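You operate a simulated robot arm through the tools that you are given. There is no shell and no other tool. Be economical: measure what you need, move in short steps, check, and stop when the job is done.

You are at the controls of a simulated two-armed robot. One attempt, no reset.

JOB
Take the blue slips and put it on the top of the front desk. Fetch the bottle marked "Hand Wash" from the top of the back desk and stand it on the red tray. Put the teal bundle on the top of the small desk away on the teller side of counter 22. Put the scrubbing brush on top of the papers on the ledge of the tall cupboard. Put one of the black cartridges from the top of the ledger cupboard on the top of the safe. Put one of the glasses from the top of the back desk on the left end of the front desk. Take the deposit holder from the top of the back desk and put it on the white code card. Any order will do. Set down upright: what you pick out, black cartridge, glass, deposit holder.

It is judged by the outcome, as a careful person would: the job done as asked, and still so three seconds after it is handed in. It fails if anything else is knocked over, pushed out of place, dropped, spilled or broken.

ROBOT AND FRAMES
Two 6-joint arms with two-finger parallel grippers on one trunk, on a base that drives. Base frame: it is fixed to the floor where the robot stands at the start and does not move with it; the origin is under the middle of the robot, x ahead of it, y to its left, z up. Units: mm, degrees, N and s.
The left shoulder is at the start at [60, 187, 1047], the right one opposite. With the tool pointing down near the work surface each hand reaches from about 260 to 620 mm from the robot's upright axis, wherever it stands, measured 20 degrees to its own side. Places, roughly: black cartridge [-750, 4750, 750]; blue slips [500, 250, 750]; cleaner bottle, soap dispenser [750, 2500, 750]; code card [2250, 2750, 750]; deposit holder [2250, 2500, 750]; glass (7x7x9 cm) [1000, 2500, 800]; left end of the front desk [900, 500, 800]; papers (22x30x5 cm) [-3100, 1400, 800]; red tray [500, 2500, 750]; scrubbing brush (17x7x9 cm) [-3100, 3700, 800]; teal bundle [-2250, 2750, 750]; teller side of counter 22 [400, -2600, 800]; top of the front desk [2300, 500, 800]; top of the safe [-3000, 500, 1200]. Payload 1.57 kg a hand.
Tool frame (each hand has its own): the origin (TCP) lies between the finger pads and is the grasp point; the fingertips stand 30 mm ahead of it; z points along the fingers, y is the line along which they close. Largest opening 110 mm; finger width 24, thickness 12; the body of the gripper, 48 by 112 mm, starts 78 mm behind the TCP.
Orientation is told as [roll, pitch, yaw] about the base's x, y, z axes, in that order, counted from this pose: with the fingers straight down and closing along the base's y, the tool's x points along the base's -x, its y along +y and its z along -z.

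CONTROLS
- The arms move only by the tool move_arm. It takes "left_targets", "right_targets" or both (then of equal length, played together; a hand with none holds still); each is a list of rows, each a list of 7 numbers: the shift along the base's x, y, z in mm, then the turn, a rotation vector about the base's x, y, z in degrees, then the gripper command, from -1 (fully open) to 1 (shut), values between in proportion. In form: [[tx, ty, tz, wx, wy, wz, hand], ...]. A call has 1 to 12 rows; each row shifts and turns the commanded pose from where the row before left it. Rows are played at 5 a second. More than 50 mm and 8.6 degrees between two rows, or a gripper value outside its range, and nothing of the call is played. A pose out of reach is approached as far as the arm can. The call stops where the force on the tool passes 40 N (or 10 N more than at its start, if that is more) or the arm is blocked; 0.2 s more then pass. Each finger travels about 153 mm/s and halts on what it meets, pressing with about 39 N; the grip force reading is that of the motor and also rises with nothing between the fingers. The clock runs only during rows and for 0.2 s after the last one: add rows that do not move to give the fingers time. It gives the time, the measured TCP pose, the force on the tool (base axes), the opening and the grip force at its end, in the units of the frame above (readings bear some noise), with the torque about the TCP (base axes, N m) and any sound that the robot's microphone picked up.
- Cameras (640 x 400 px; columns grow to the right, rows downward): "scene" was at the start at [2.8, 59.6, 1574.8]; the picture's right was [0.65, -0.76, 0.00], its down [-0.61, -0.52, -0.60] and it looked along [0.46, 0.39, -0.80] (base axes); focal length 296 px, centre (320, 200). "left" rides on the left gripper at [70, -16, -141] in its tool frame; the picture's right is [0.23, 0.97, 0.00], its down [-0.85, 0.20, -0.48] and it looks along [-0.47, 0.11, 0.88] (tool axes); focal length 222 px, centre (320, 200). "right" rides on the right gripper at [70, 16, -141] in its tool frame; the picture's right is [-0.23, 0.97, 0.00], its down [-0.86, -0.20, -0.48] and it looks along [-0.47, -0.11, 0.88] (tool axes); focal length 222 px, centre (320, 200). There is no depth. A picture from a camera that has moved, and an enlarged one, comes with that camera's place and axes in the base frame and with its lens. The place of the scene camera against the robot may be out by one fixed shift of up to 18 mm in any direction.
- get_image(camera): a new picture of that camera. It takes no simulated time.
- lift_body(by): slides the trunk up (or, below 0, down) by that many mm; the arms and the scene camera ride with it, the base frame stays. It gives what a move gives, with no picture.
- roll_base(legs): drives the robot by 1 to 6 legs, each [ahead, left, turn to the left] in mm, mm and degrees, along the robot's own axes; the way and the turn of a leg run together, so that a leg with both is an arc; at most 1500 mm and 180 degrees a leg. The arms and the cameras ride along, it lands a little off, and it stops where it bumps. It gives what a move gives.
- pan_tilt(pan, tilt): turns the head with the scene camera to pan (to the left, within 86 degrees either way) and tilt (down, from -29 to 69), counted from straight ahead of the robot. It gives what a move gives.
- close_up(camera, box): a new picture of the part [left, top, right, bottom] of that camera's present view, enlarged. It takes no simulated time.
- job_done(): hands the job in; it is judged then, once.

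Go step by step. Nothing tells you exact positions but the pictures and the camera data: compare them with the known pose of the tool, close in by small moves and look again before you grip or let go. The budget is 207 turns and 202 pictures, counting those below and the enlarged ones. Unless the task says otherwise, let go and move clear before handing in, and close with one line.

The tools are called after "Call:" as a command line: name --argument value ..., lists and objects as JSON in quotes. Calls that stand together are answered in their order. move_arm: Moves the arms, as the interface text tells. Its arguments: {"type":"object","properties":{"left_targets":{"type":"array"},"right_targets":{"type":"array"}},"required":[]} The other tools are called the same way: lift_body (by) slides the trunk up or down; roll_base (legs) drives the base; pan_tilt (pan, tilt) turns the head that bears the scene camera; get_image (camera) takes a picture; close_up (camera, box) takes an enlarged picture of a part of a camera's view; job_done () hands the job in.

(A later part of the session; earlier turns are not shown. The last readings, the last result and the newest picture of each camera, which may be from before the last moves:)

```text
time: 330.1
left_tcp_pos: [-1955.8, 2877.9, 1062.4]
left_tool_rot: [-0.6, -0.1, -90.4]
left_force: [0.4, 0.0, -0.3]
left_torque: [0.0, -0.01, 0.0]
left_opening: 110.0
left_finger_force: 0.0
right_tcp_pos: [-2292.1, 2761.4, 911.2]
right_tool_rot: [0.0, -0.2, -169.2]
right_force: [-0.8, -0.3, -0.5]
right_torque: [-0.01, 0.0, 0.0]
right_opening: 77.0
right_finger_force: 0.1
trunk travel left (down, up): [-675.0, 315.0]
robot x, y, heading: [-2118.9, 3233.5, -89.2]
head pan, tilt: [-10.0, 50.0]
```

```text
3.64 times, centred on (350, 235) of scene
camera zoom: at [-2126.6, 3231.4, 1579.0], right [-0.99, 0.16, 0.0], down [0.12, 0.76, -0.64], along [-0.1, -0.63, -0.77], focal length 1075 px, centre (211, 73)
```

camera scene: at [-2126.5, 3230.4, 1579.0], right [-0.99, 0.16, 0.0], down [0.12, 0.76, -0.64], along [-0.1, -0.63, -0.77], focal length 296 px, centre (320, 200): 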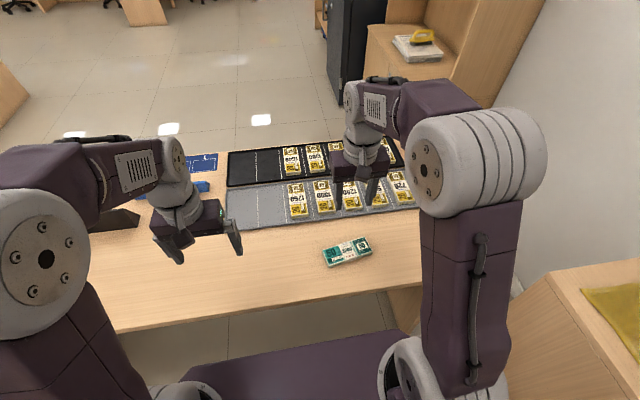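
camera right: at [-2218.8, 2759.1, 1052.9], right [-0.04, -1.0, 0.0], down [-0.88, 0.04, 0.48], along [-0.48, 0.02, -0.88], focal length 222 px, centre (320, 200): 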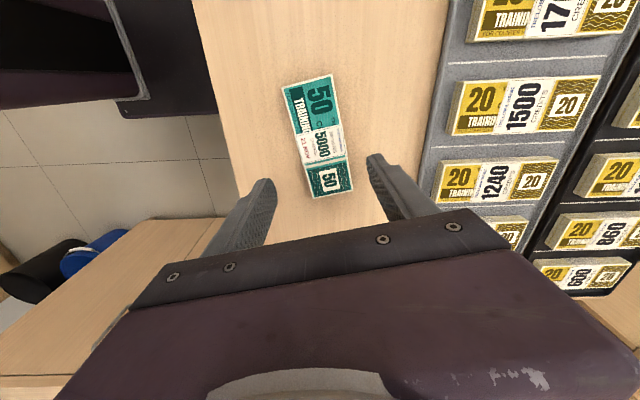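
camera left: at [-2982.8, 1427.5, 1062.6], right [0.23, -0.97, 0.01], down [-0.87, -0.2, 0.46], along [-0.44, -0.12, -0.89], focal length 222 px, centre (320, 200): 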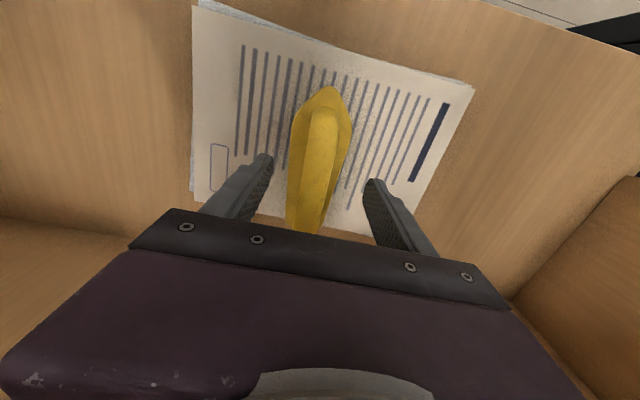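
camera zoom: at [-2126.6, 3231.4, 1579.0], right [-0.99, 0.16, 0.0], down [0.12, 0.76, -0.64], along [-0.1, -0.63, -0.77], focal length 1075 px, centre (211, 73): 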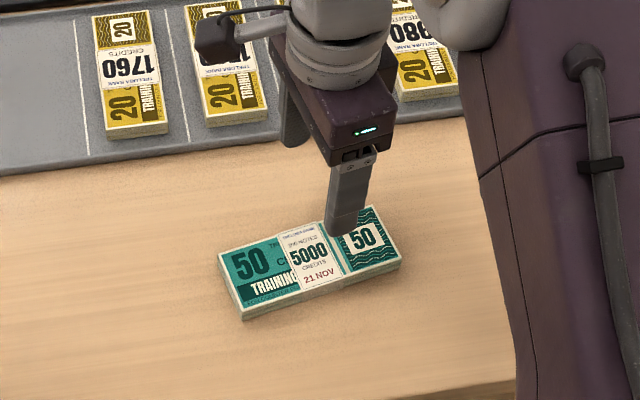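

Aligned and centred. Descend to the desk.

Call:
move_arm --right_targets '[[0, 0, -40, 0, 0, 0, -0.4], [0, 0, -40, 0, 0, 0, -0.4], [0, 0, -22, 0, 0, 0, -0.4], [0, 0, -8, 0, 0, 0, -0.4], [0, 0, -4, 0, 0, 0, -0.4], [0, 0, -4, 0, 0, 0, -0.4], [0, 0, -4, 0, 0, 0, -0.4], [0, 0, -3, 0, 0, 0, -0.4], [0, 0, -3, 0, 0, 0, -0.4], [0, 0, -3, 0, 0, 0, -0.4], [0, 0, -3, 0, 0, 0, -0.4], [0, 0, -3, 0, 0, 0, -0.4]]'

Call:
close_up --camera "right" --box '[180, 60, 460, 235]'

```text
time: 332.7
left_tcp_pos: [-1954.5, 2879.2, 1062.5]
left_tool_rot: [-0.6, -0.1, -90.4]
left_force: [-0.4, -0.3, 0.0]
left_torque: [0.02, 0.0, 0.0]
left_opening: 109.9
left_finger_force: 0.1
right_tcp_pos: [-2291.8, 2758.2, 780.8]
right_tool_rot: [0.4, -0.4, -169.4]
right_force: [0.0, 3.1, 28.0]
right_torque: [1.45, -0.04, -0.02]
right_opening: 79.7
right_finger_force: 1.6
trunk travel left (down, up): [-675.0, 315.0]
robot x, y, heading: [-2119.3, 3235.7, -89.2]
head pan, tilt: [-10.0, 50.0]
stopped in row 12 (right hand): the force on the tool passed its limit at 45 N (the readings are from after the stop); the commanded pose is now the measured one
```

```text
2.29 times, centred on (320, 148) of right
camera zoom: at [-2218.1, 2757.5, 922.0], right [-0.04, -1.0, 0.01], down [-0.87, 0.04, 0.48], along [-0.48, 0.01, -0.88], focal length 508 px, centre (320, 320)
```

zoom: 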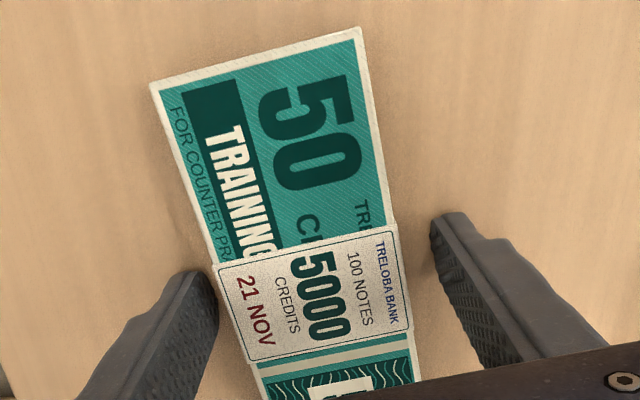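

Tips on the desk (z≈750). Unload 2 mm, shift 6 mm toward the bundle's side, close.

Call:
move_arm --right_targets '[[0, 0, 2.5, 0, 0, 0, -0.4], [1, 6, 0, 0, 0, 0, -0.4], [0, 0, 0, 0, 0, 0, -0.1], [0, 0, 0, 0, 0, 0, 0.3], [0, 0, 0, 0, 0, 0, 0.5]]'

Call:
close_up --camera "right" --box '[180, 60, 460, 235]'

```text
time: 333.9
left_tcp_pos: [-1955.5, 2878.1, 1062.9]
left_tool_rot: [-0.7, 0.0, -90.4]
left_force: [0.0, 0.2, 0.0]
left_torque: [0.0, 0.0, 0.04]
left_opening: 109.8
left_finger_force: 0.0
right_tcp_pos: [-2291.3, 2765.5, 780.3]
right_tool_rot: [0.3, -0.4, -169.3]
right_force: [-1.8, 4.4, 6.0]
right_torque: [0.43, 0.01, 0.09]
right_opening: 59.0
right_finger_force: 39.0
trunk travel left (down, up): [-675.0, 315.0]
robot x, y, heading: [-2118.6, 3232.5, -89.2]
head pan, tilt: [-10.0, 50.0]
```

```text
2.29 times, centred on (320, 148) of right
camera zoom: at [-2218.1, 2763.8, 921.9], right [-0.04, -1.0, 0.01], down [-0.88, 0.04, 0.48], along [-0.48, 0.01, -0.88], focal length 508 px, centre (320, 320)
```

zoom: 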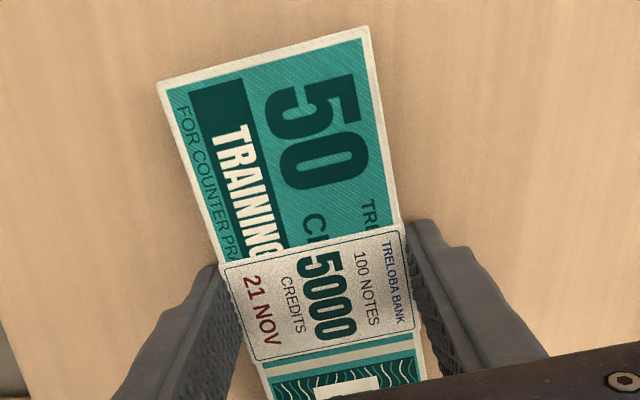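

Gripped (59 mm, 39 N). Lift.

Call:
move_arm --right_targets '[[0, 0, 3, 0, 0, 0, 0.6], [0, 0, 6, 0, 0, 0, 0.6], [0, 0, 15, 0, 0, 0, 0.6], [0, 0, 40, 0, 0, 0, 0.6], [0, 0, 45, 0, 0, 0, 0.6], [0, 0, 45, 0, 0, 0, 0.6], [0, 10, 45, 0, 0, 0, 0.6], [0, 30, 38, 0, 0, 0, 0.6], [0, 40, 20, 0, 0, 0, 0.6]]'

Call:
get_image --camera "right"

```text
time: 335.9
left_tcp_pos: [-1956.2, 2880.0, 1062.7]
left_tool_rot: [-0.6, 0.0, -90.4]
left_force: [-0.4, 0.6, -0.2]
left_torque: [0.01, 0.0, -0.01]
left_opening: 109.9
left_finger_force: 0.1
right_tcp_pos: [-2291.7, 2848.0, 1036.6]
right_tool_rot: [0.4, -0.3, -169.2]
right_force: [0.3, 0.5, -0.9]
right_torque: [-0.06, 0.02, 0.0]
right_opening: 59.0
right_finger_force: 39.6
trunk travel left (down, up): [-675.0, 315.0]
robot x, y, heading: [-2121.9, 3234.6, -89.4]
head pan, tilt: [-10.0, 50.0]
```

```text
87 pictures are left
camera right: at [-2217.5, 2845.3, 1178.7], right [-0.04, -1.0, 0.01], down [-0.88, 0.04, 0.48], along [-0.48, 0.01, -0.88], focal length 222 px, centre (320, 200)
```

right: 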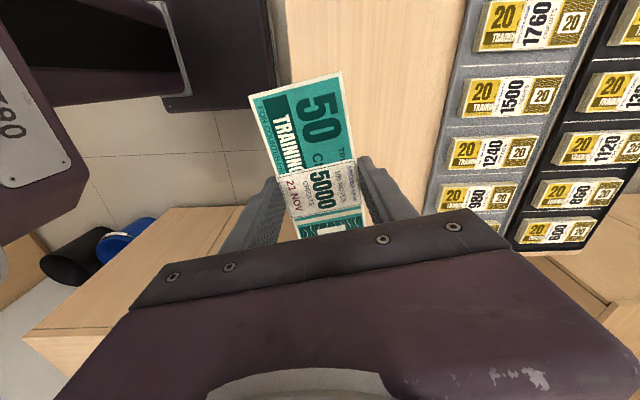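

The bundle is held. Now to the back desk's west end for the Hand Wash bottle and glass (left hand).

Call:
roll_base --legs '[[-120, 0, 0], [0, 1500, 0], [1500, 0, 0], [0, 0, 180], [0, -1200, 0]]'

Call:
pan_tilt --pan 0 --tilt 40

Call:
get_image --camera "scene"

```text
time: 364.2
left_tcp_pos: [427.5, 2204.7, 1062.8]
left_tool_rot: [-0.6, 0.0, 88.3]
left_force: [0.6, 0.3, 0.4]
left_torque: [0.03, 0.0, 0.06]
left_opening: 110.2
left_finger_force: 0.0
right_tcp_pos: [762.3, 2229.0, 1036.3]
right_tool_rot: [0.3, -0.2, 9.5]
right_force: [-0.9, 0.3, -0.5]
right_torque: [-0.01, -0.02, 0.01]
right_opening: 59.0
right_finger_force: 39.0
trunk travel left (down, up): [-675.0, 315.0]
robot x, y, heading: [587.2, 1842.4, 89.2]
head pan, tilt: [-10.0, 50.0]
```

```text
time: 364.9
left_tcp_pos: [427.7, 2205.1, 1062.1]
left_tool_rot: [-0.6, 0.1, 88.4]
left_force: [-0.8, -0.3, -0.2]
left_torque: [0.0, 0.0, 0.04]
left_opening: 110.0
left_finger_force: 0.0
right_tcp_pos: [763.1, 2228.8, 1036.2]
right_tool_rot: [0.4, -0.3, 9.6]
right_force: [0.2, 0.7, -0.2]
right_torque: [0.03, -0.01, -0.01]
right_opening: 58.9
right_finger_force: 39.0
trunk travel left (down, up): [-675.0, 315.0]
robot x, y, heading: [584.1, 1840.8, 89.3]
head pan, tilt: [0.0, 40.0]
```

```text
86 pictures are left
camera scene: at [590.3, 1879.0, 1593.1], right [1.0, -0.01, 0.0], down [-0.01, -0.64, -0.77], along [0.01, 0.77, -0.64], focal length 296 px, centre (320, 200)
```

scene: 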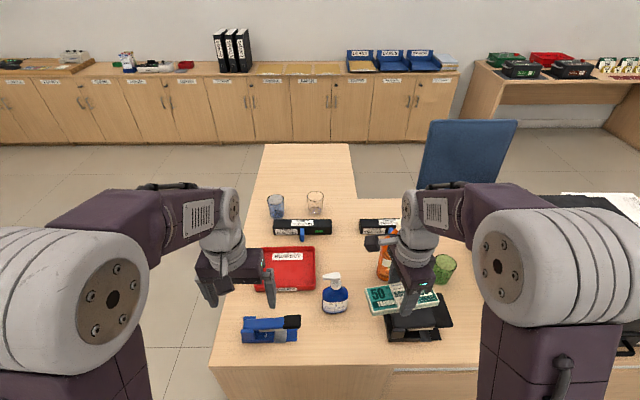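

I see the blue dispenser, an orange bottle, a red tray, a green glass (≈[1008,2455]), and two other glasses. Zoom to read the labels.

Call:
close_up --camera "scene" --box '[230, 180, 470, 350]'

Call:
get_image --camera "left"

```text
2.35 times, centred on (350, 265) of scene
camera zoom: at [590.3, 1879.0, 1593.1], right [1.0, -0.01, 0.0], down [-0.01, -0.64, -0.77], along [0.01, 0.77, -0.64], focal length 696 px, centre (249, 47)
```

zoom: 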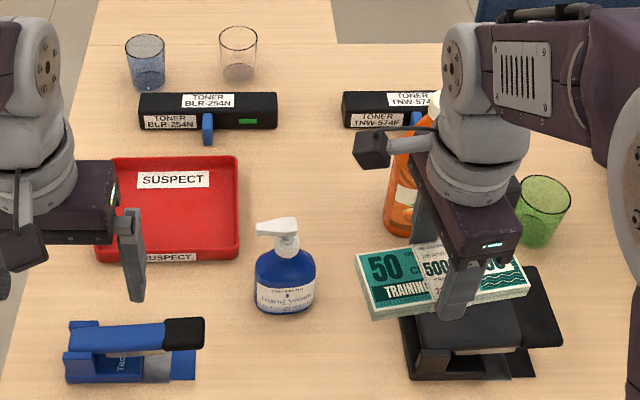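

```text
84 pictures are left
camera left: at [440.6, 2135.3, 1202.2], right [-0.98, -0.2, -0.01], down [-0.18, 0.86, 0.48], along [-0.09, 0.47, -0.88], focal length 222 px, centre (320, 200)
```

left: 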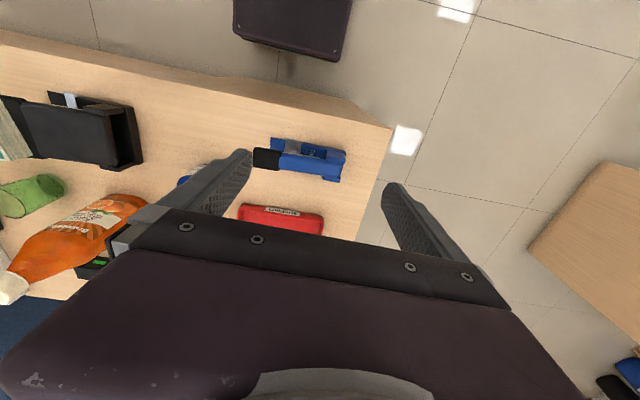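

The dispenser is the "Hand Wash" (≈190 mm tall with pump). A vertical grasp would hit the pump, so I'll tilt the left hand ~48° forward and grip its body from the front; right hand moves aside first.

Call:
move_arm --left_targets '[[35, 5, 0, 8, 0, 0, -1], [35, 5, 0, 8, 0, 0, -1], [35, 5, 0, 8, 0, 0, -1], [35, 0, 0, 8, 0, 0, -1], [35, 0, 0, 8, 0, 0, -1], [35, 0, 0, 8, 0, 0, -1]]' --right_targets '[[25, 0, 10, 0, 0, 0, 0.6], [25, 0, 10, 0, 0, 0, 0.6], [25, 0, 10, 0, 0, 0, 0.6], [25, 0, 10, 0, 0, 0, 0.6], [25, 0, 0, 0, 0, 0, 0.6], [25, 0, 0, 0, 0, 0, 0.6]]'

Call:
get_image --camera "left"

Call:
get_image --camera "scene"

```text
time: 366.4
left_tcp_pos: [640.1, 2219.3, 1061.1]
left_tool_rot: [1.5, -48.0, 87.2]
left_force: [0.1, 0.6, -0.4]
left_torque: [-0.01, 0.0, -0.01]
left_opening: 109.8
left_finger_force: 0.1
right_tcp_pos: [915.7, 2229.6, 1075.0]
right_tool_rot: [0.3, -0.1, 9.5]
right_force: [0.3, -0.1, -1.5]
right_torque: [0.03, 0.02, 0.01]
right_opening: 59.1
right_finger_force: 38.8
trunk travel left (down, up): [-675.0, 315.0]
robot x, y, heading: [587.4, 1842.8, 89.6]
head pan, tilt: [0.0, 40.0]
```

```text
83 pictures are left
camera left: at [653.7, 2067.9, 1102.3], right [-0.98, -0.12, -0.15], down [-0.18, 0.22, 0.96], along [-0.08, 0.97, -0.24], focal length 222 px, centre (320, 200)
```

left: 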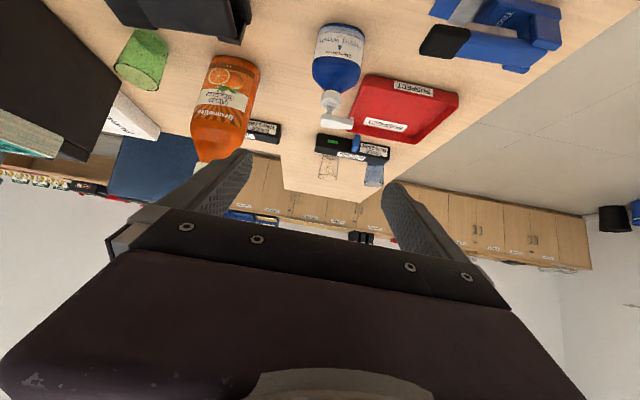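

```text
82 pictures are left
camera scene: at [593.4, 1879.2, 1593.1], right [1.0, -0.01, 0.0], down [-0.01, -0.64, -0.77], along [0.01, 0.77, -0.64], focal length 296 px, centre (320, 200)
```

scene: 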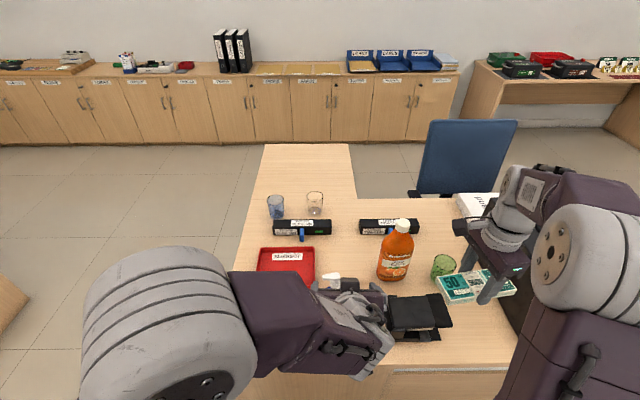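

Bottle axis ≈[640,2350]. Lower in front of it first, then look before advancing.

Call:
move_arm --left_targets '[[0, 0, -45, 0, 0, 0, -1], [0, 0, -45, 0, 0, 0, -1], [0, 0, -45, 0, 0, 0, -1], [0, 0, -45, 0, 0, 0, -1], [0, 0, -45, 0, 0, 0, -1], [0, 0, -22, 0, 0, 0, -1], [0, 0, 0, 0, 0, 0, -1]]'

Call:
get_image --camera "left"

Call:
close_up --camera "scene" --box '[250, 230, 450, 390]'

```text
time: 367.9
left_tcp_pos: [681.0, 2239.5, 839.1]
left_tool_rot: [1.9, -47.8, 87.4]
left_force: [0.3, -0.4, 0.4]
left_torque: [-0.02, -0.04, -0.01]
left_opening: 110.0
left_finger_force: 0.1
left hand out of reach, approached as far as the arm can: row 4, 5, 6
right_tcp_pos: [912.7, 2229.3, 1076.3]
right_tool_rot: [0.3, -0.3, 9.5]
right_force: [0.1, 0.0, -0.8]
right_torque: [-0.02, 0.0, 0.01]
right_opening: 59.1
right_finger_force: 39.3
trunk travel left (down, up): [-675.0, 315.0]
robot x, y, heading: [583.1, 1845.8, 89.4]
head pan, tilt: [0.0, 40.0]
```

```text
81 pictures are left
camera left: at [694.4, 2088.4, 881.3], right [-0.98, -0.13, -0.15], down [-0.17, 0.22, 0.96], along [-0.09, 0.97, -0.24], focal length 222 px, centre (320, 200)
```

left: 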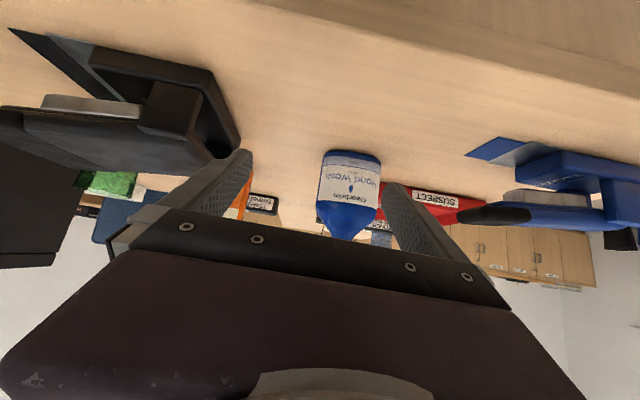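

```text
2.50 times, centred on (350, 310) of scene
camera zoom: at [590.3, 1878.9, 1593.1], right [1.0, -0.01, 0.0], down [-0.01, -0.64, -0.77], along [0.01, 0.77, -0.64], focal length 739 px, centre (245, -75)
```

zoom: 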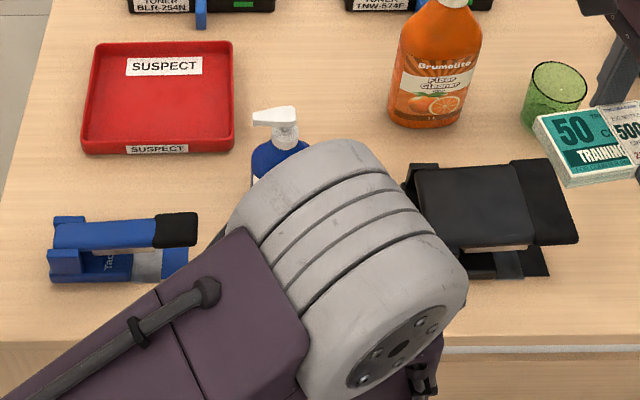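

The arm was folded too tightly. I'll back the base 90 mm so the grasp lies at a comfortable reach, then realign.

Call:
roll_base --legs '[[-90, 0, 0]]'

Call:
move_arm --left_targets '[[-20, 10, -8, 0, 0, 0, -1], [-21, 10, -8, 0, 0, 0, -1], [0, 25, -5, 0, 0, 0, -1], [0, 30, -5, 0, 0, 0, -1], [0, 0, 0, 0, 0, 0, -1]]'

Call:
get_image --camera "left"

Call:
get_image --camera "scene"

```text
time: 369.1
left_tcp_pos: [679.9, 2148.7, 839.4]
left_tool_rot: [1.8, -47.8, 87.2]
left_force: [-0.4, -0.2, 0.5]
left_torque: [-0.02, 0.0, 0.0]
left_opening: 110.0
left_finger_force: 0.0
right_tcp_pos: [913.3, 2139.1, 1077.0]
right_tool_rot: [0.3, -0.4, 9.4]
right_force: [0.1, -0.9, -0.6]
right_torque: [0.01, 0.01, 0.02]
right_opening: 59.5
right_finger_force: 39.0
trunk travel left (down, up): [-675.0, 315.0]
robot x, y, heading: [584.3, 1754.0, 89.6]
head pan, tilt: [0.0, 40.0]
```

```text
time: 370.2
left_tcp_pos: [660.3, 2237.1, 823.7]
left_tool_rot: [1.9, -47.8, 87.2]
left_force: [-0.1, -0.6, 0.6]
left_torque: [0.0, 0.0, 0.0]
left_opening: 109.9
left_finger_force: 0.0
left hand out of reach, approached as far as the arm can: row 1, 2
right_tcp_pos: [914.0, 2138.9, 1076.3]
right_tool_rot: [0.3, -0.3, 9.3]
right_force: [0.1, 0.0, -2.1]
right_torque: [0.0, 0.03, 0.04]
right_opening: 59.1
right_finger_force: 38.8
trunk travel left (down, up): [-675.0, 315.0]
robot x, y, heading: [580.6, 1754.2, 89.2]
head pan, tilt: [0.0, 40.0]
```

```text
79 pictures are left
camera left: at [672.9, 2085.9, 865.0], right [-0.98, -0.13, -0.15], down [-0.17, 0.22, 0.96], along [-0.09, 0.97, -0.24], focal length 222 px, centre (320, 200)
```

left: 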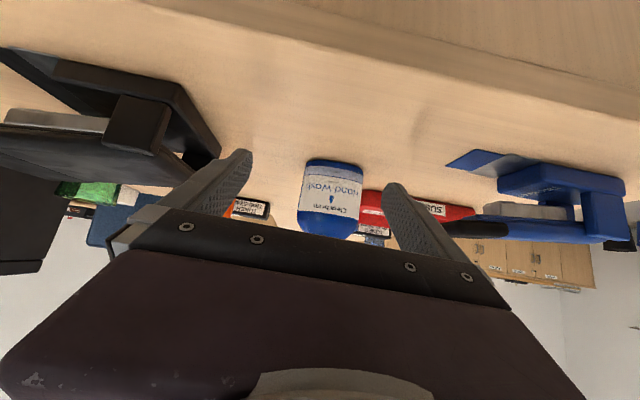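

```text
78 pictures are left
camera scene: at [589.4, 1788.0, 1593.2], right [1.0, -0.01, 0.0], down [-0.01, -0.64, -0.77], along [0.01, 0.77, -0.64], focal length 296 px, centre (320, 200)
```

scene: 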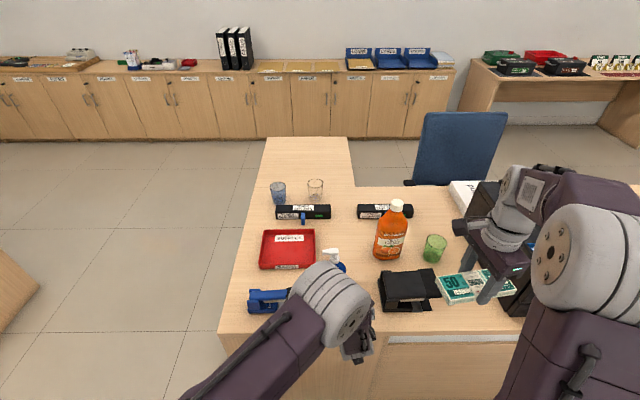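

Bottle axis ≈x 638. Shift left 21 mm, then advance in steps to straddle the body.

Call:
move_arm --left_targets '[[-11, 5, 0, 0, 0, 0, -1], [-11, 5, 0, 0, 0, 0, -1], [0, 20, -5, 0, 0, 0, -1], [0, 20, -5, 0, 0, 0, -1], [0, 0, 0, 0, 0, 0, -1]]'

Call:
get_image --camera "left"

```text
time: 371.4
left_tcp_pos: [637.5, 2287.1, 813.3]
left_tool_rot: [1.7, -47.8, 87.1]
left_force: [-0.1, -1.0, 0.6]
left_torque: [0.01, 0.0, -0.01]
left_opening: 109.9
left_finger_force: 0.2
right_tcp_pos: [913.7, 2139.1, 1076.7]
right_tool_rot: [0.4, -0.4, 9.5]
right_force: [-0.1, -0.5, -0.5]
right_torque: [0.04, 0.05, -0.02]
right_opening: 59.2
right_finger_force: 39.4
trunk travel left (down, up): [-675.0, 315.0]
robot x, y, heading: [581.1, 1752.9, 89.4]
head pan, tilt: [0.0, 40.0]
```

```text
77 pictures are left
camera left: at [651.6, 2135.7, 855.5], right [-0.98, -0.13, -0.15], down [-0.17, 0.22, 0.96], along [-0.09, 0.97, -0.24], focal length 222 px, centre (320, 200)
```

left: 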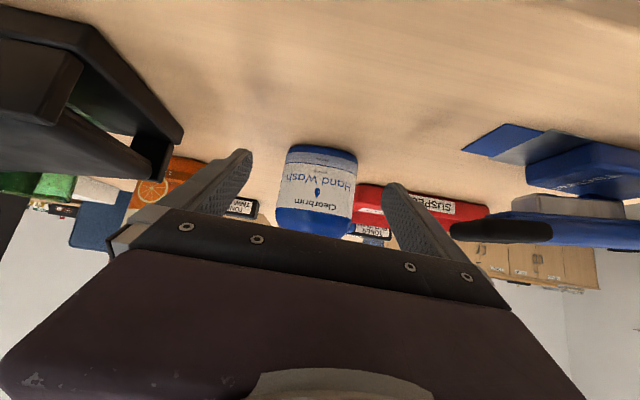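

Bottle centred between the fingers. Advance 58 mm.

Call:
move_arm --left_targets '[[0, 15, -2, 0, 0, 0, -1], [0, 15, -2, 0, 0, 0, -1], [0, 15, -1, 0, 0, 0, -1], [0, 12, 0, 0, 0, 0, -1], [0, 0, 0, 0, 0, 0, -1]]'

Call:
get_image --camera "left"

Call:
close_up --camera "scene" --box '[250, 220, 450, 360]'

```text
time: 372.6
left_tcp_pos: [635.6, 2343.3, 808.2]
left_tool_rot: [1.7, -47.8, 87.2]
left_force: [0.0, -0.4, 0.1]
left_torque: [-0.01, 0.02, 0.01]
left_opening: 110.1
left_finger_force: 0.1
right_tcp_pos: [914.2, 2139.6, 1077.1]
right_tool_rot: [0.3, -0.2, 9.4]
right_force: [0.1, 0.0, -0.6]
right_torque: [-0.01, 0.02, -0.06]
right_opening: 59.2
right_finger_force: 38.8
trunk travel left (down, up): [-675.0, 315.0]
robot x, y, heading: [580.6, 1753.6, 89.4]
head pan, tilt: [0.0, 40.0]
```

```text
76 pictures are left
camera left: at [650.9, 2192.2, 849.6], right [-0.98, -0.13, -0.15], down [-0.17, 0.22, 0.96], along [-0.09, 0.97, -0.24], focal length 222 px, centre (320, 200)
```

left: 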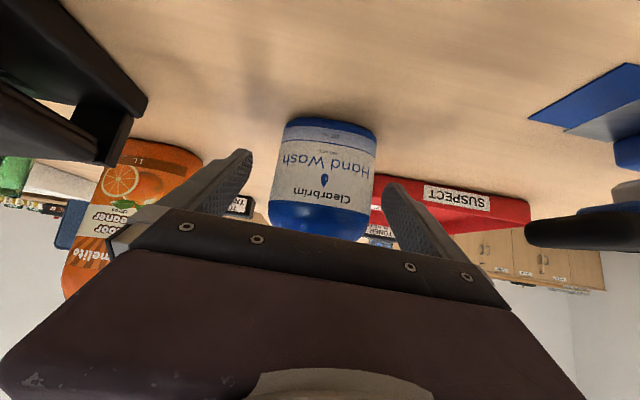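

```text
2.86 times, centred on (350, 290) of scene
camera zoom: at [589.3, 1789.1, 1593.1], right [1.0, -0.01, 0.0], down [-0.01, -0.64, -0.77], along [0.01, 0.77, -0.64], focal length 844 px, centre (234, -57)
```

zoom: 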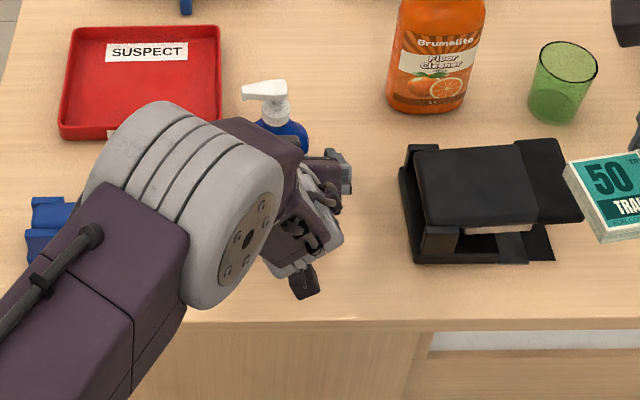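

Fingers flank the body. Close.

Call:
move_arm --left_targets '[[0, 0, 0, 0, 0, 0, -0.7], [0, 0, 0, 0, 0, 0, -0.4], [0, 0, 0, 0, 0, 0, -0.1], [0, 0, 0, 0, 0, 0, 0.0], [0, 0, 0, 0, 0, 0, 0.0]]'

Call:
get_image --camera "left"

```text
time: 373.9
left_tcp_pos: [637.5, 2343.6, 807.5]
left_tool_rot: [1.8, -47.7, 87.2]
left_force: [-0.9, 0.1, 0.2]
left_torque: [0.03, -0.07, 0.04]
left_opening: 76.5
left_finger_force: 38.8
right_tcp_pos: [913.1, 2140.4, 1077.1]
right_tool_rot: [0.3, -0.3, 9.4]
right_force: [-0.6, -0.2, -0.6]
right_torque: [0.0, 0.04, 0.02]
right_opening: 59.0
right_finger_force: 38.7
trunk travel left (down, up): [-675.0, 315.0]
robot x, y, heading: [583.5, 1750.8, 89.5]
head pan, tilt: [0.0, 40.0]
```

```text
74 pictures are left
camera left: at [650.8, 2192.2, 849.6], right [-0.98, -0.13, -0.15], down [-0.17, 0.22, 0.96], along [-0.09, 0.97, -0.24], focal length 222 px, centre (320, 200)
```

left: 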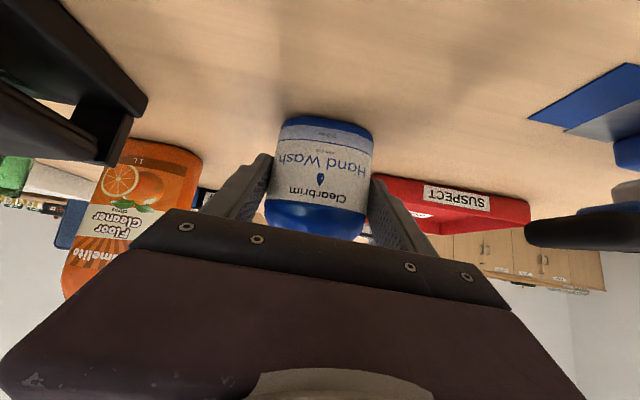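

Gripped (76.5 mm). Lift straight up.

Call:
move_arm --left_targets '[[0, 0, 4, 0, 0, 0, 0.1], [0, 0, 10, 0, 0, 0, 0.1], [0, 0, 20, 0, 0, 0, 0.1], [0, 0, 30, 0, 0, 0, 0.1], [0, 0, 30, 0, 0, 0, 0.1], [0, 0, 0, 0, 0, 0, 0.1]]'

Call:
get_image --camera "left"

```text
time: 375.2
left_tcp_pos: [638.7, 2344.7, 901.4]
left_tool_rot: [1.8, -47.8, 87.2]
left_force: [-1.0, 0.0, -2.2]
left_torque: [-0.07, -0.02, -0.02]
left_opening: 76.4
left_finger_force: 39.2
right_tcp_pos: [912.8, 2140.6, 1076.4]
right_tool_rot: [0.2, -0.3, 9.5]
right_force: [0.1, 0.8, -1.0]
right_torque: [-0.04, -0.02, -0.02]
right_opening: 59.2
right_finger_force: 39.6
trunk travel left (down, up): [-675.0, 315.0]
robot x, y, heading: [580.9, 1750.8, 89.2]
head pan, tilt: [0.0, 40.0]
```

```text
73 pictures are left
camera left: at [651.5, 2194.3, 943.4], right [-0.98, -0.13, -0.15], down [-0.17, 0.23, 0.96], along [-0.09, 0.97, -0.24], focal length 222 px, centre (320, 200)
```

left: 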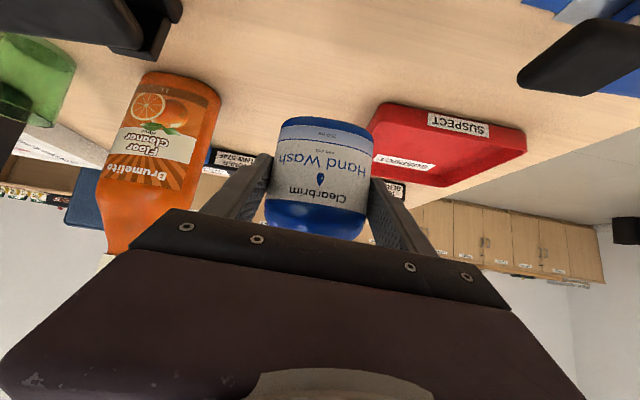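

Held securely. Roll ahead 130 mm, then swing over the tray (centre ≈[481,2493]).

Call:
roll_base --legs '[[130, 0, 0]]'

Call:
move_arm --left_targets '[[-40, 4, 0, 0, 0, 0, 0.1], [-40, 4, 0, 0, 0, 0, 0.1], [-40, 4, 0, 0, 0, 0, 0.1], [-37, 6, 0, 0, 0, 0, 0.1], [0, 0, 0, 0, 0, 0, 0.1]]'

Call:
get_image --camera "left"

Call:
close_up --camera "scene" --box '[180, 190, 400, 350]'

```text
time: 376.6
left_tcp_pos: [637.7, 2478.0, 901.2]
left_tool_rot: [1.9, -47.8, 87.2]
left_force: [-0.7, -0.2, -1.9]
left_torque: [-0.07, 0.01, 0.03]
left_opening: 76.3
left_finger_force: 38.8
right_tcp_pos: [914.1, 2272.8, 1076.5]
right_tool_rot: [0.3, -0.3, 9.5]
right_force: [-0.3, -0.6, -0.4]
right_torque: [-0.03, 0.02, 0.01]
right_opening: 59.1
right_finger_force: 39.0
trunk travel left (down, up): [-675.0, 315.0]
robot x, y, heading: [586.0, 1885.9, 89.4]
head pan, tilt: [0.0, 40.0]
```

```text
time: 377.8
left_tcp_pos: [480.9, 2495.7, 899.9]
left_tool_rot: [1.9, -47.8, 87.3]
left_force: [0.1, -1.0, -2.4]
left_torque: [-0.07, -0.02, 0.03]
left_opening: 76.6
left_finger_force: 38.7
right_tcp_pos: [915.5, 2274.5, 1077.0]
right_tool_rot: [0.3, -0.3, 9.5]
right_force: [0.6, -0.4, -1.5]
right_torque: [0.02, 0.03, -0.01]
right_opening: 59.1
right_finger_force: 38.8
trunk travel left (down, up): [-675.0, 315.0]
robot x, y, heading: [582.9, 1884.6, 89.3]
head pan, tilt: [0.0, 40.0]
```

```text
72 pictures are left
camera left: at [495.0, 2344.5, 941.3], right [-0.98, -0.13, -0.15], down [-0.17, 0.23, 0.96], along [-0.09, 0.97, -0.24], focal length 222 px, centre (320, 200)
```

left: 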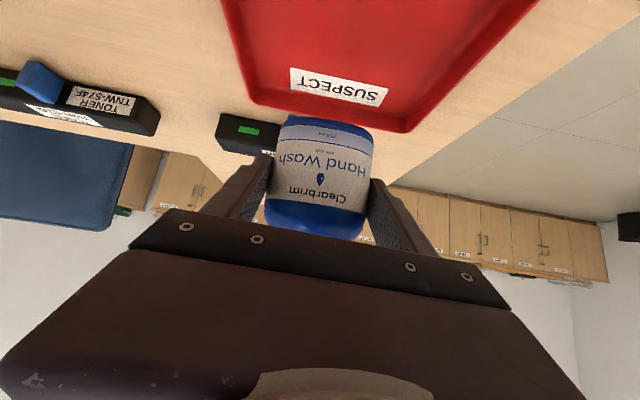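

```text
2.50 times, centred on (290, 270) of scene
camera zoom: at [591.6, 1922.8, 1593.1], right [1.0, -0.01, 0.0], down [-0.01, -0.64, -0.77], along [0.01, 0.77, -0.64], focal length 739 px, centre (395, 25)
```

zoom: 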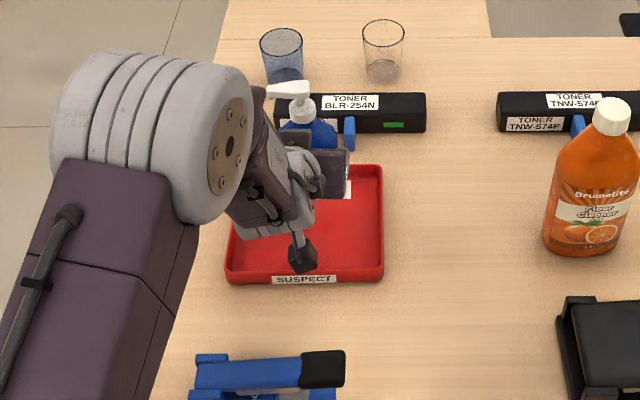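

The bottle is over the tray's middle. Lower into it gently.

Call:
move_arm --left_targets '[[0, -3, -30, 0, 0, 0, 0.1], [0, 0, -25, 0, 0, 0, 0.1], [0, 0, -15, 0, 0, 0, 0.1], [0, 0, -6, 0, 0, 0, 0.1], [0, 0, -3, 0, 0, 0, 0.1], [0, 0, -3, 0, 0, 0, 0.1], [0, 0, -3, 0, 0, 0, 0.1], [0, 0, -3, 0, 0, 0, 0.1], [0, 0, -2, 0, 0, 0, 0.1]]'

Call:
get_image --camera "left"

```text
time: 379.8
left_tcp_pos: [481.5, 2492.4, 812.5]
left_tool_rot: [2.0, -47.9, 87.3]
left_force: [-1.2, -1.6, 4.7]
left_torque: [-0.01, -0.17, -0.01]
left_opening: 76.5
left_finger_force: 38.5
right_tcp_pos: [913.0, 2271.8, 1077.0]
right_tool_rot: [0.4, -0.3, 9.4]
right_force: [0.9, -0.4, -1.0]
right_torque: [-0.05, 0.03, 0.01]
right_opening: 58.9
right_finger_force: 38.9
trunk travel left (down, up): [-675.0, 315.0]
robot x, y, heading: [583.9, 1886.9, 89.5]
head pan, tilt: [0.0, 40.0]
```

```text
70 pictures are left
camera left: at [495.5, 2341.8, 853.6], right [-0.98, -0.13, -0.15], down [-0.17, 0.22, 0.96], along [-0.09, 0.97, -0.24], focal length 222 px, centre (320, 200)
```

left: 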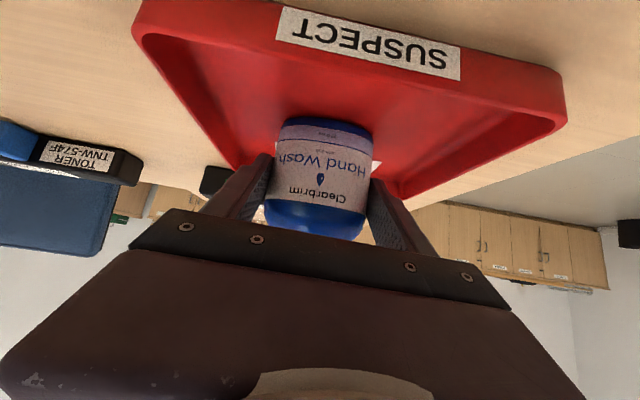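

It rests on the tray. Open and withdraw back along the tool axis.

Call:
move_arm --left_targets '[[0, 0, 0, 0, 0, 0, -0.2], [0, 0, 0, 0, 0, 0, -0.55], [0, 0, 0, 0, 0, 0, -0.8], [0, 0, 0, 0, 0, 0, -0.8], [0, -10, 8, 0, 0, 0, -0.8], [0, -20, 16, 0, 0, 0, -0.8], [0, -30, 25, 0, 0, 0, -0.8], [0, -30, 25, 0, 0, 0, -0.8], [0, -20, 35, 0, 0, 0, -0.8]]'

Call:
get_image --camera "left"

Call:
close_up --camera "scene" --box '[180, 190, 400, 350]'

```text
time: 381.8
left_tcp_pos: [497.2, 2403.0, 932.5]
left_tool_rot: [2.0, -47.7, 87.2]
left_force: [0.3, 0.2, 0.0]
left_torque: [-0.03, -0.01, -0.01]
left_opening: 99.1
left_finger_force: 0.0
left hand out of reach, approached as far as the arm can: row 6, 7, 8
right_tcp_pos: [913.2, 2272.2, 1077.4]
right_tool_rot: [0.3, -0.3, 9.5]
right_force: [0.3, 0.1, -0.6]
right_torque: [0.0, -0.05, 0.01]
right_opening: 59.1
right_finger_force: 39.1
trunk travel left (down, up): [-675.0, 315.0]
robot x, y, heading: [583.7, 1882.9, 89.6]
head pan, tilt: [0.0, 40.0]
```

```text
69 pictures are left
camera left: at [510.8, 2252.7, 974.4], right [-0.98, -0.13, -0.15], down [-0.17, 0.23, 0.96], along [-0.09, 0.97, -0.24], focal length 222 px, centre (320, 200)
```

left: 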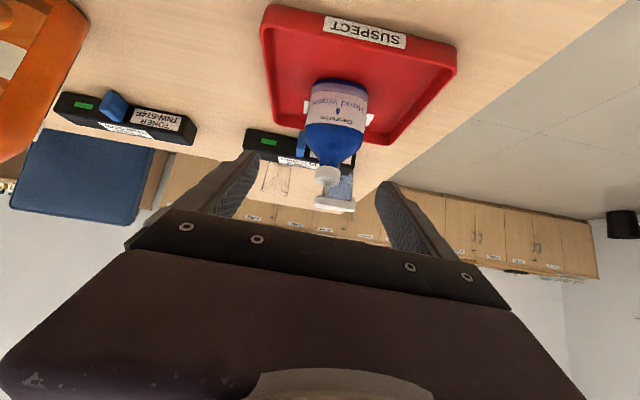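

```text
2.50 times, centred on (290, 270) of scene
camera zoom: at [590.2, 1920.5, 1593.1], right [1.0, -0.01, 0.0], down [-0.01, -0.64, -0.77], along [0.01, 0.77, -0.64], focal length 739 px, centre (395, 25)
```

zoom: 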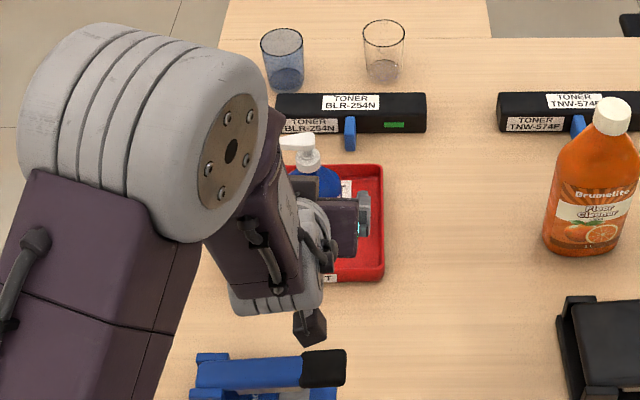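

The Hand Wash stands on the red tray. Now untilt the left hand while rising, and raise the right hand a little.

Call:
move_arm --left_targets '[[0, -10, 25, -8, 0, 0, -1], [0, -10, 25, -8, 0, 0, -1], [5, -10, 25, -8, 0, 0, -1], [5, -10, 25, -8, 0, 0, -1], [5, -10, 20, -8, 0, 0, -1], [5, -10, 10, -7.8, 0, 0, -1]]' --right_targets '[[0, 0, 10, 0, 0, 0, 0.6], [0, 0, 10, 0, 0, 0, 0.6], [0, 0, 10, 0, 0, 0, 0.6], [0, 0, 10, 0, 0, 0, 0.6], [0, 0, 0, 0, 0, 0, 0.6], [0, 0, 0, 0, 0, 0, 0.6]]'

Call:
get_image --camera "scene"

```text
time: 383.1
left_tcp_pos: [500.8, 2359.9, 1046.9]
left_tool_rot: [3.1, -6.0, 88.4]
left_force: [-0.8, -0.7, 0.8]
left_torque: [0.03, -0.01, 0.0]
left_opening: 109.9
left_finger_force: 0.1
left hand out of reach, approached as far as the arm can: row 2, 3
right_tcp_pos: [914.6, 2275.2, 1116.4]
right_tool_rot: [0.2, -0.2, 9.5]
right_force: [0.1, 0.8, -1.9]
right_torque: [-0.03, 0.01, -0.03]
right_opening: 58.9
right_finger_force: 38.6
trunk travel left (down, up): [-675.0, 315.0]
robot x, y, heading: [583.1, 1883.7, 89.5]
head pan, tilt: [0.0, 40.0]
```

```text
67 pictures are left
camera scene: at [590.7, 1923.4, 1593.1], right [1.0, -0.01, 0.0], down [-0.01, -0.64, -0.77], along [0.01, 0.77, -0.64], focal length 296 px, centre (320, 200)
```

scene: 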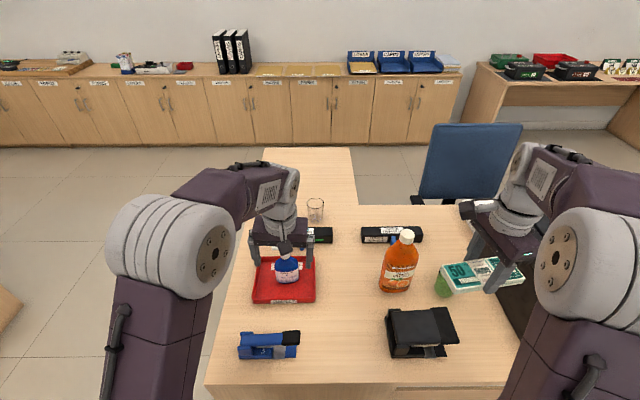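

Straighten the left tool fully, then strafe right to line up with the green glass.

Call:
move_arm --left_targets '[[0, -5, 5, -6, -3, 0, -1], [0, 0, 0, 0, 0, 0, -1]]'

Call:
roll_base --legs '[[0, -330, 0]]'

Call:
pan_tilt --pan -5 --tilt 50

Call:
get_image --camera "scene"

Call:
get_image --camera "left"

```text
time: 383.8
left_tcp_pos: [500.3, 2352.9, 1053.2]
left_tool_rot: [0.0, -0.1, 88.6]
left_force: [-0.3, -0.3, -0.1]
left_torque: [0.0, 0.04, 0.02]
left_opening: 109.9
left_finger_force: 0.2
right_tcp_pos: [914.3, 2274.3, 1115.3]
right_tool_rot: [0.4, -0.3, 9.5]
right_force: [-0.6, 0.8, -1.1]
right_torque: [0.0, 0.04, 0.01]
right_opening: 59.2
right_finger_force: 38.6
trunk travel left (down, up): [-675.0, 315.0]
robot x, y, heading: [582.5, 1889.0, 89.3]
head pan, tilt: [0.0, 40.0]
```

```text
time: 385.9
left_tcp_pos: [834.0, 2351.3, 1051.6]
left_tool_rot: [0.0, -0.2, 88.6]
left_force: [0.3, 0.3, -0.5]
left_torque: [-0.03, 0.01, 0.01]
left_opening: 110.2
left_finger_force: 0.1
right_tcp_pos: [1247.6, 2270.2, 1115.5]
right_tool_rot: [0.3, -0.4, 9.6]
right_force: [0.0, 0.1, -0.9]
right_torque: [0.02, 0.03, -0.02]
right_opening: 59.0
right_finger_force: 39.0
trunk travel left (down, up): [-675.0, 315.0]
robot x, y, heading: [918.0, 1881.2, 89.5]
head pan, tilt: [0.0, 40.0]
```

```text
time: 386.7
left_tcp_pos: [835.7, 2350.6, 1052.0]
left_tool_rot: [0.1, -0.1, 88.6]
left_force: [-0.5, 0.0, 0.2]
left_torque: [-0.04, 0.01, 0.01]
left_opening: 109.8
left_finger_force: 0.1
right_tcp_pos: [1249.8, 2269.9, 1114.6]
right_tool_rot: [0.3, -0.3, 9.4]
right_force: [-0.7, -0.1, -1.1]
right_torque: [-0.02, 0.01, 0.01]
right_opening: 59.2
right_finger_force: 38.2
trunk travel left (down, up): [-675.0, 315.0]
robot x, y, heading: [917.9, 1880.6, 89.2]
head pan, tilt: [-5.0, 50.0]
```

```text
66 pictures are left
camera scene: at [931.9, 1910.6, 1579.0], right [1.0, -0.1, 0.0], down [-0.07, -0.76, -0.64], along [0.06, 0.64, -0.77], focal length 296 px, centre (320, 200)
```

scene: 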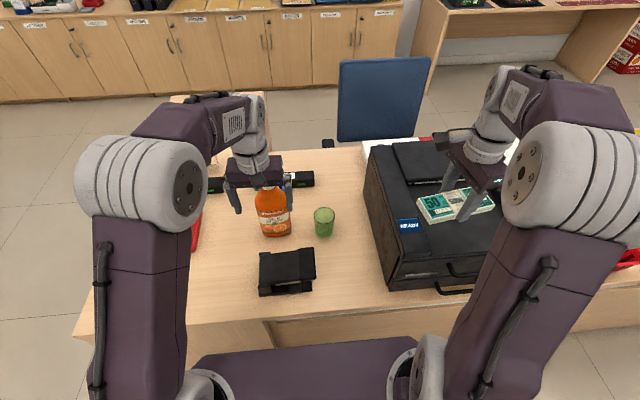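

```text
65 pictures are left
camera left: at [849.9, 2281.3, 1192.1], right [-0.98, -0.2, 0.0], down [-0.18, 0.86, 0.48], along [-0.1, 0.47, -0.88], focal length 222 px, centre (320, 200)
```

left: 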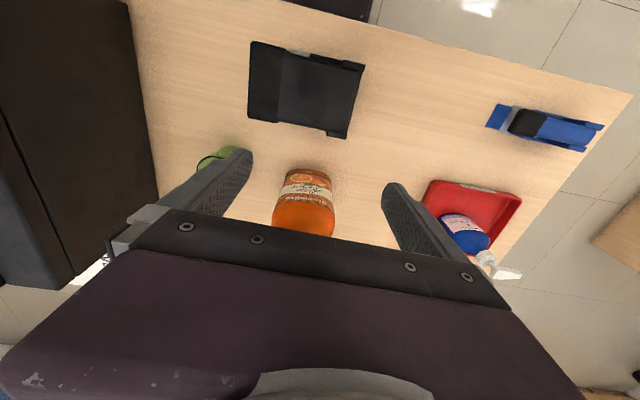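

The green glass is between the orange bottle and the printer. Move the left hand right, in front of the glass, and look.

Call:
move_arm --left_targets '[[40, 0, 0, 0, 0, 0, -1], [40, 0, 0, 0, 0, 0, -1], [40, 5, 0, 0, 0, 0, -1], [40, 10, 0, 0, 0, 0, -1], [12, 10, -10, 0, 0, 0, -1], [0, 0, -20, 0, 0, 0, -1], [0, 0, 0, 0, 0, 0, -1]]'

Call:
get_image --camera "left"

```text
time: 388.3
left_tcp_pos: [1006.6, 2376.0, 1023.6]
left_tool_rot: [0.0, -0.3, 88.6]
left_force: [0.4, 0.9, 0.0]
left_torque: [-0.03, 0.0, 0.0]
left_opening: 109.9
left_finger_force: 0.1
right_tcp_pos: [1249.2, 2270.2, 1115.2]
right_tool_rot: [0.3, -0.3, 9.5]
right_force: [0.6, -0.4, -1.1]
right_torque: [0.01, 0.04, 0.04]
right_opening: 59.2
right_finger_force: 38.9
trunk travel left (down, up): [-675.0, 315.0]
robot x, y, heading: [918.1, 1883.1, 89.5]
head pan, tilt: [-5.0, 50.0]
```

```text
64 pictures are left
camera left: at [1021.2, 2305.7, 1163.0], right [-0.98, -0.2, 0.0], down [-0.18, 0.86, 0.48], along [-0.1, 0.47, -0.88], focal length 222 px, centre (320, 200)
```

left: 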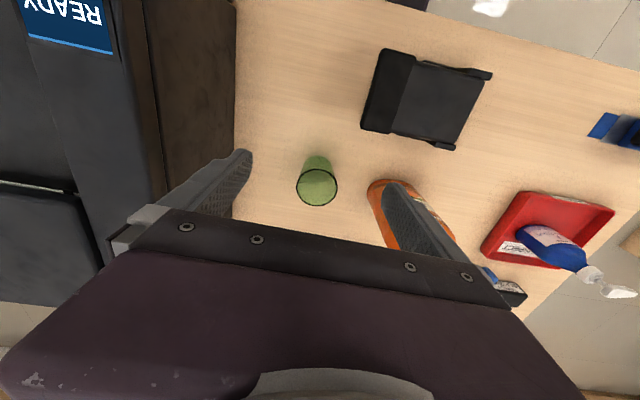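

Green glass ≈[995,2452], about 66 mm wide. Position above with an 86 mm opening, staying clear of the orange bottle.

Call:
move_arm --left_targets '[[-3, 25, 0, 0, 0, 0, -0.56], [-4, 25, 0, 0, 0, 0, -0.56], [-3, 25, 0, 0, 0, 0, -0.56], [0, 0, -40, 0, 0, 0, -0.56], [0, 0, -40, 0, 0, 0, -0.56], [0, 0, -40, 0, 0, 0, -0.56], [0, 0, 0, 0, 0, 0, -0.56]]'

Call:
get_image --camera "left"

Call:
close_up --camera "scene" --box '[230, 130, 400, 260]'

```text
time: 389.9
left_tcp_pos: [976.1, 2413.2, 895.2]
left_tool_rot: [0.0, -0.1, 88.6]
left_force: [-0.4, 0.2, -0.8]
left_torque: [-0.01, -0.03, -0.02]
left_opening: 85.8
left_finger_force: 0.0
left hand out of reach, approached as far as the arm can: row 1, 2, 3
right_tcp_pos: [1248.7, 2271.1, 1115.4]
right_tool_rot: [0.4, -0.3, 9.5]
right_force: [0.3, -0.8, -0.8]
right_torque: [0.03, 0.05, 0.03]
right_opening: 59.1
right_finger_force: 39.0
trunk travel left (down, up): [-675.0, 315.0]
robot x, y, heading: [915.1, 1887.4, 89.5]
head pan, tilt: [-5.0, 50.0]
```

```text
63 pictures are left
camera left: at [991.9, 2343.0, 1035.5], right [-0.98, -0.2, 0.0], down [-0.18, 0.86, 0.48], along [-0.1, 0.47, -0.88], focal length 222 px, centre (320, 200)
```

left: 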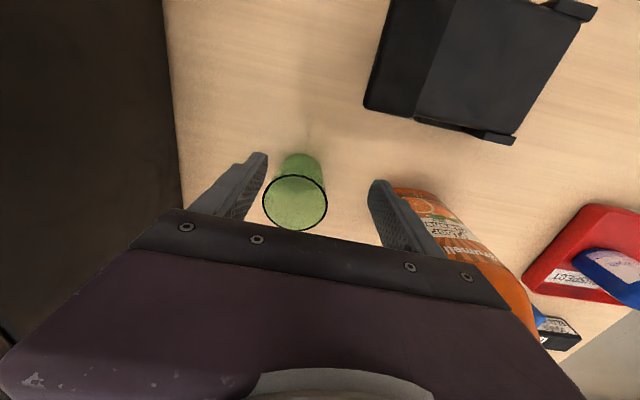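

```text
3.08 times, centred on (315, 195) of scene
camera zoom: at [931.3, 1910.0, 1579.0], right [1.0, -0.1, 0.0], down [-0.07, -0.76, -0.64], along [0.06, 0.64, -0.77], focal length 909 px, centre (335, 215)
```

zoom: 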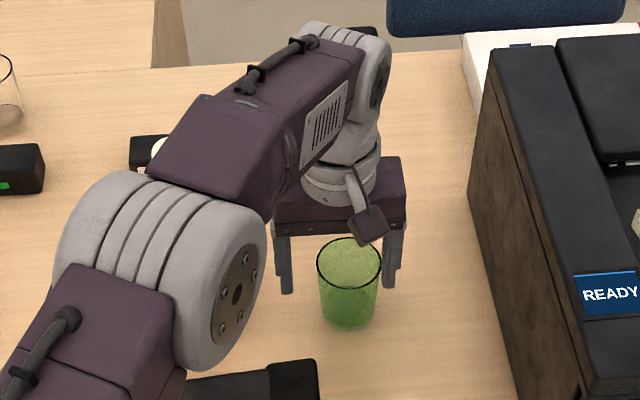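

The glass is beyond the left arm's reach from here. I'll raise both hands slightly and strafe 130 mm right so it's better placed.

Call:
move_arm --left_targets '[[0, -20, 20, 0, 0, 0, -0.56], [0, -20, 20, 0, 0, 0, -0.56], [0, 0, 20, 0, 0, 0, -0.56]]' --right_targets '[[0, -10, 20, 0, 0, 0, 0.6], [0, -10, 20, 0, 0, 0, 0.6], [0, -10, 20, 0, 0, 0, 0.6]]'

Call:
roll_base --legs '[[0, -130, 0]]'

Call:
get_image --camera "scene"

```text
time: 390.7
left_tcp_pos: [976.4, 2372.1, 954.8]
left_tool_rot: [0.0, -0.2, 88.6]
left_force: [-0.6, -0.2, 0.1]
left_torque: [-0.04, 0.01, 0.0]
left_opening: 85.9
left_finger_force: 0.0
right_tcp_pos: [1247.5, 2240.4, 1175.0]
right_tool_rot: [0.3, -0.4, 9.6]
right_force: [0.1, -0.2, -0.8]
right_torque: [-0.02, 0.03, -0.04]
right_opening: 59.1
right_finger_force: 38.8
trunk travel left (down, up): [-675.0, 315.0]
robot x, y, heading: [916.8, 1881.6, 89.3]
head pan, tilt: [-5.0, 50.0]
```

```text
time: 391.9
left_tcp_pos: [1101.2, 2373.0, 954.9]
left_tool_rot: [0.1, -0.2, 88.9]
left_force: [-15.5, -1.0, -3.5]
left_torque: [-0.03, -0.2, 0.18]
left_opening: 72.9
left_finger_force: 0.0
right_tcp_pos: [1374.3, 2241.1, 1175.2]
right_tool_rot: [0.3, -0.4, 9.7]
right_force: [0.8, 0.6, -0.5]
right_torque: [0.0, 0.01, 0.02]
right_opening: 58.9
right_finger_force: 39.2
trunk travel left (down, up): [-675.0, 315.0]
robot x, y, heading: [1044.2, 1880.7, 89.4]
head pan, tilt: [-5.0, 50.0]
```

```text
61 pictures are left
camera scene: at [1058.2, 1909.4, 1578.9], right [1.0, -0.09, 0.0], down [-0.07, -0.76, -0.64], along [0.06, 0.64, -0.77], focal length 296 px, centre (320, 200)
```

scene: 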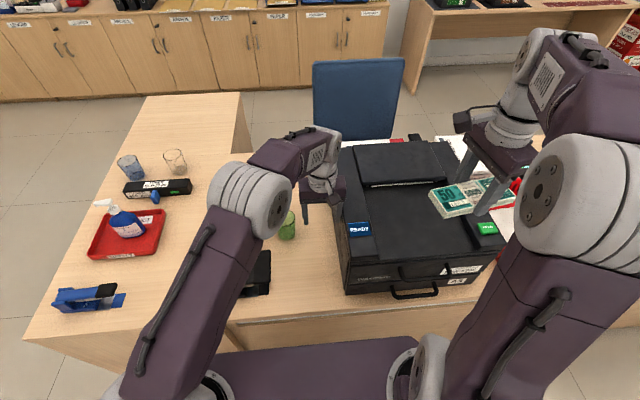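

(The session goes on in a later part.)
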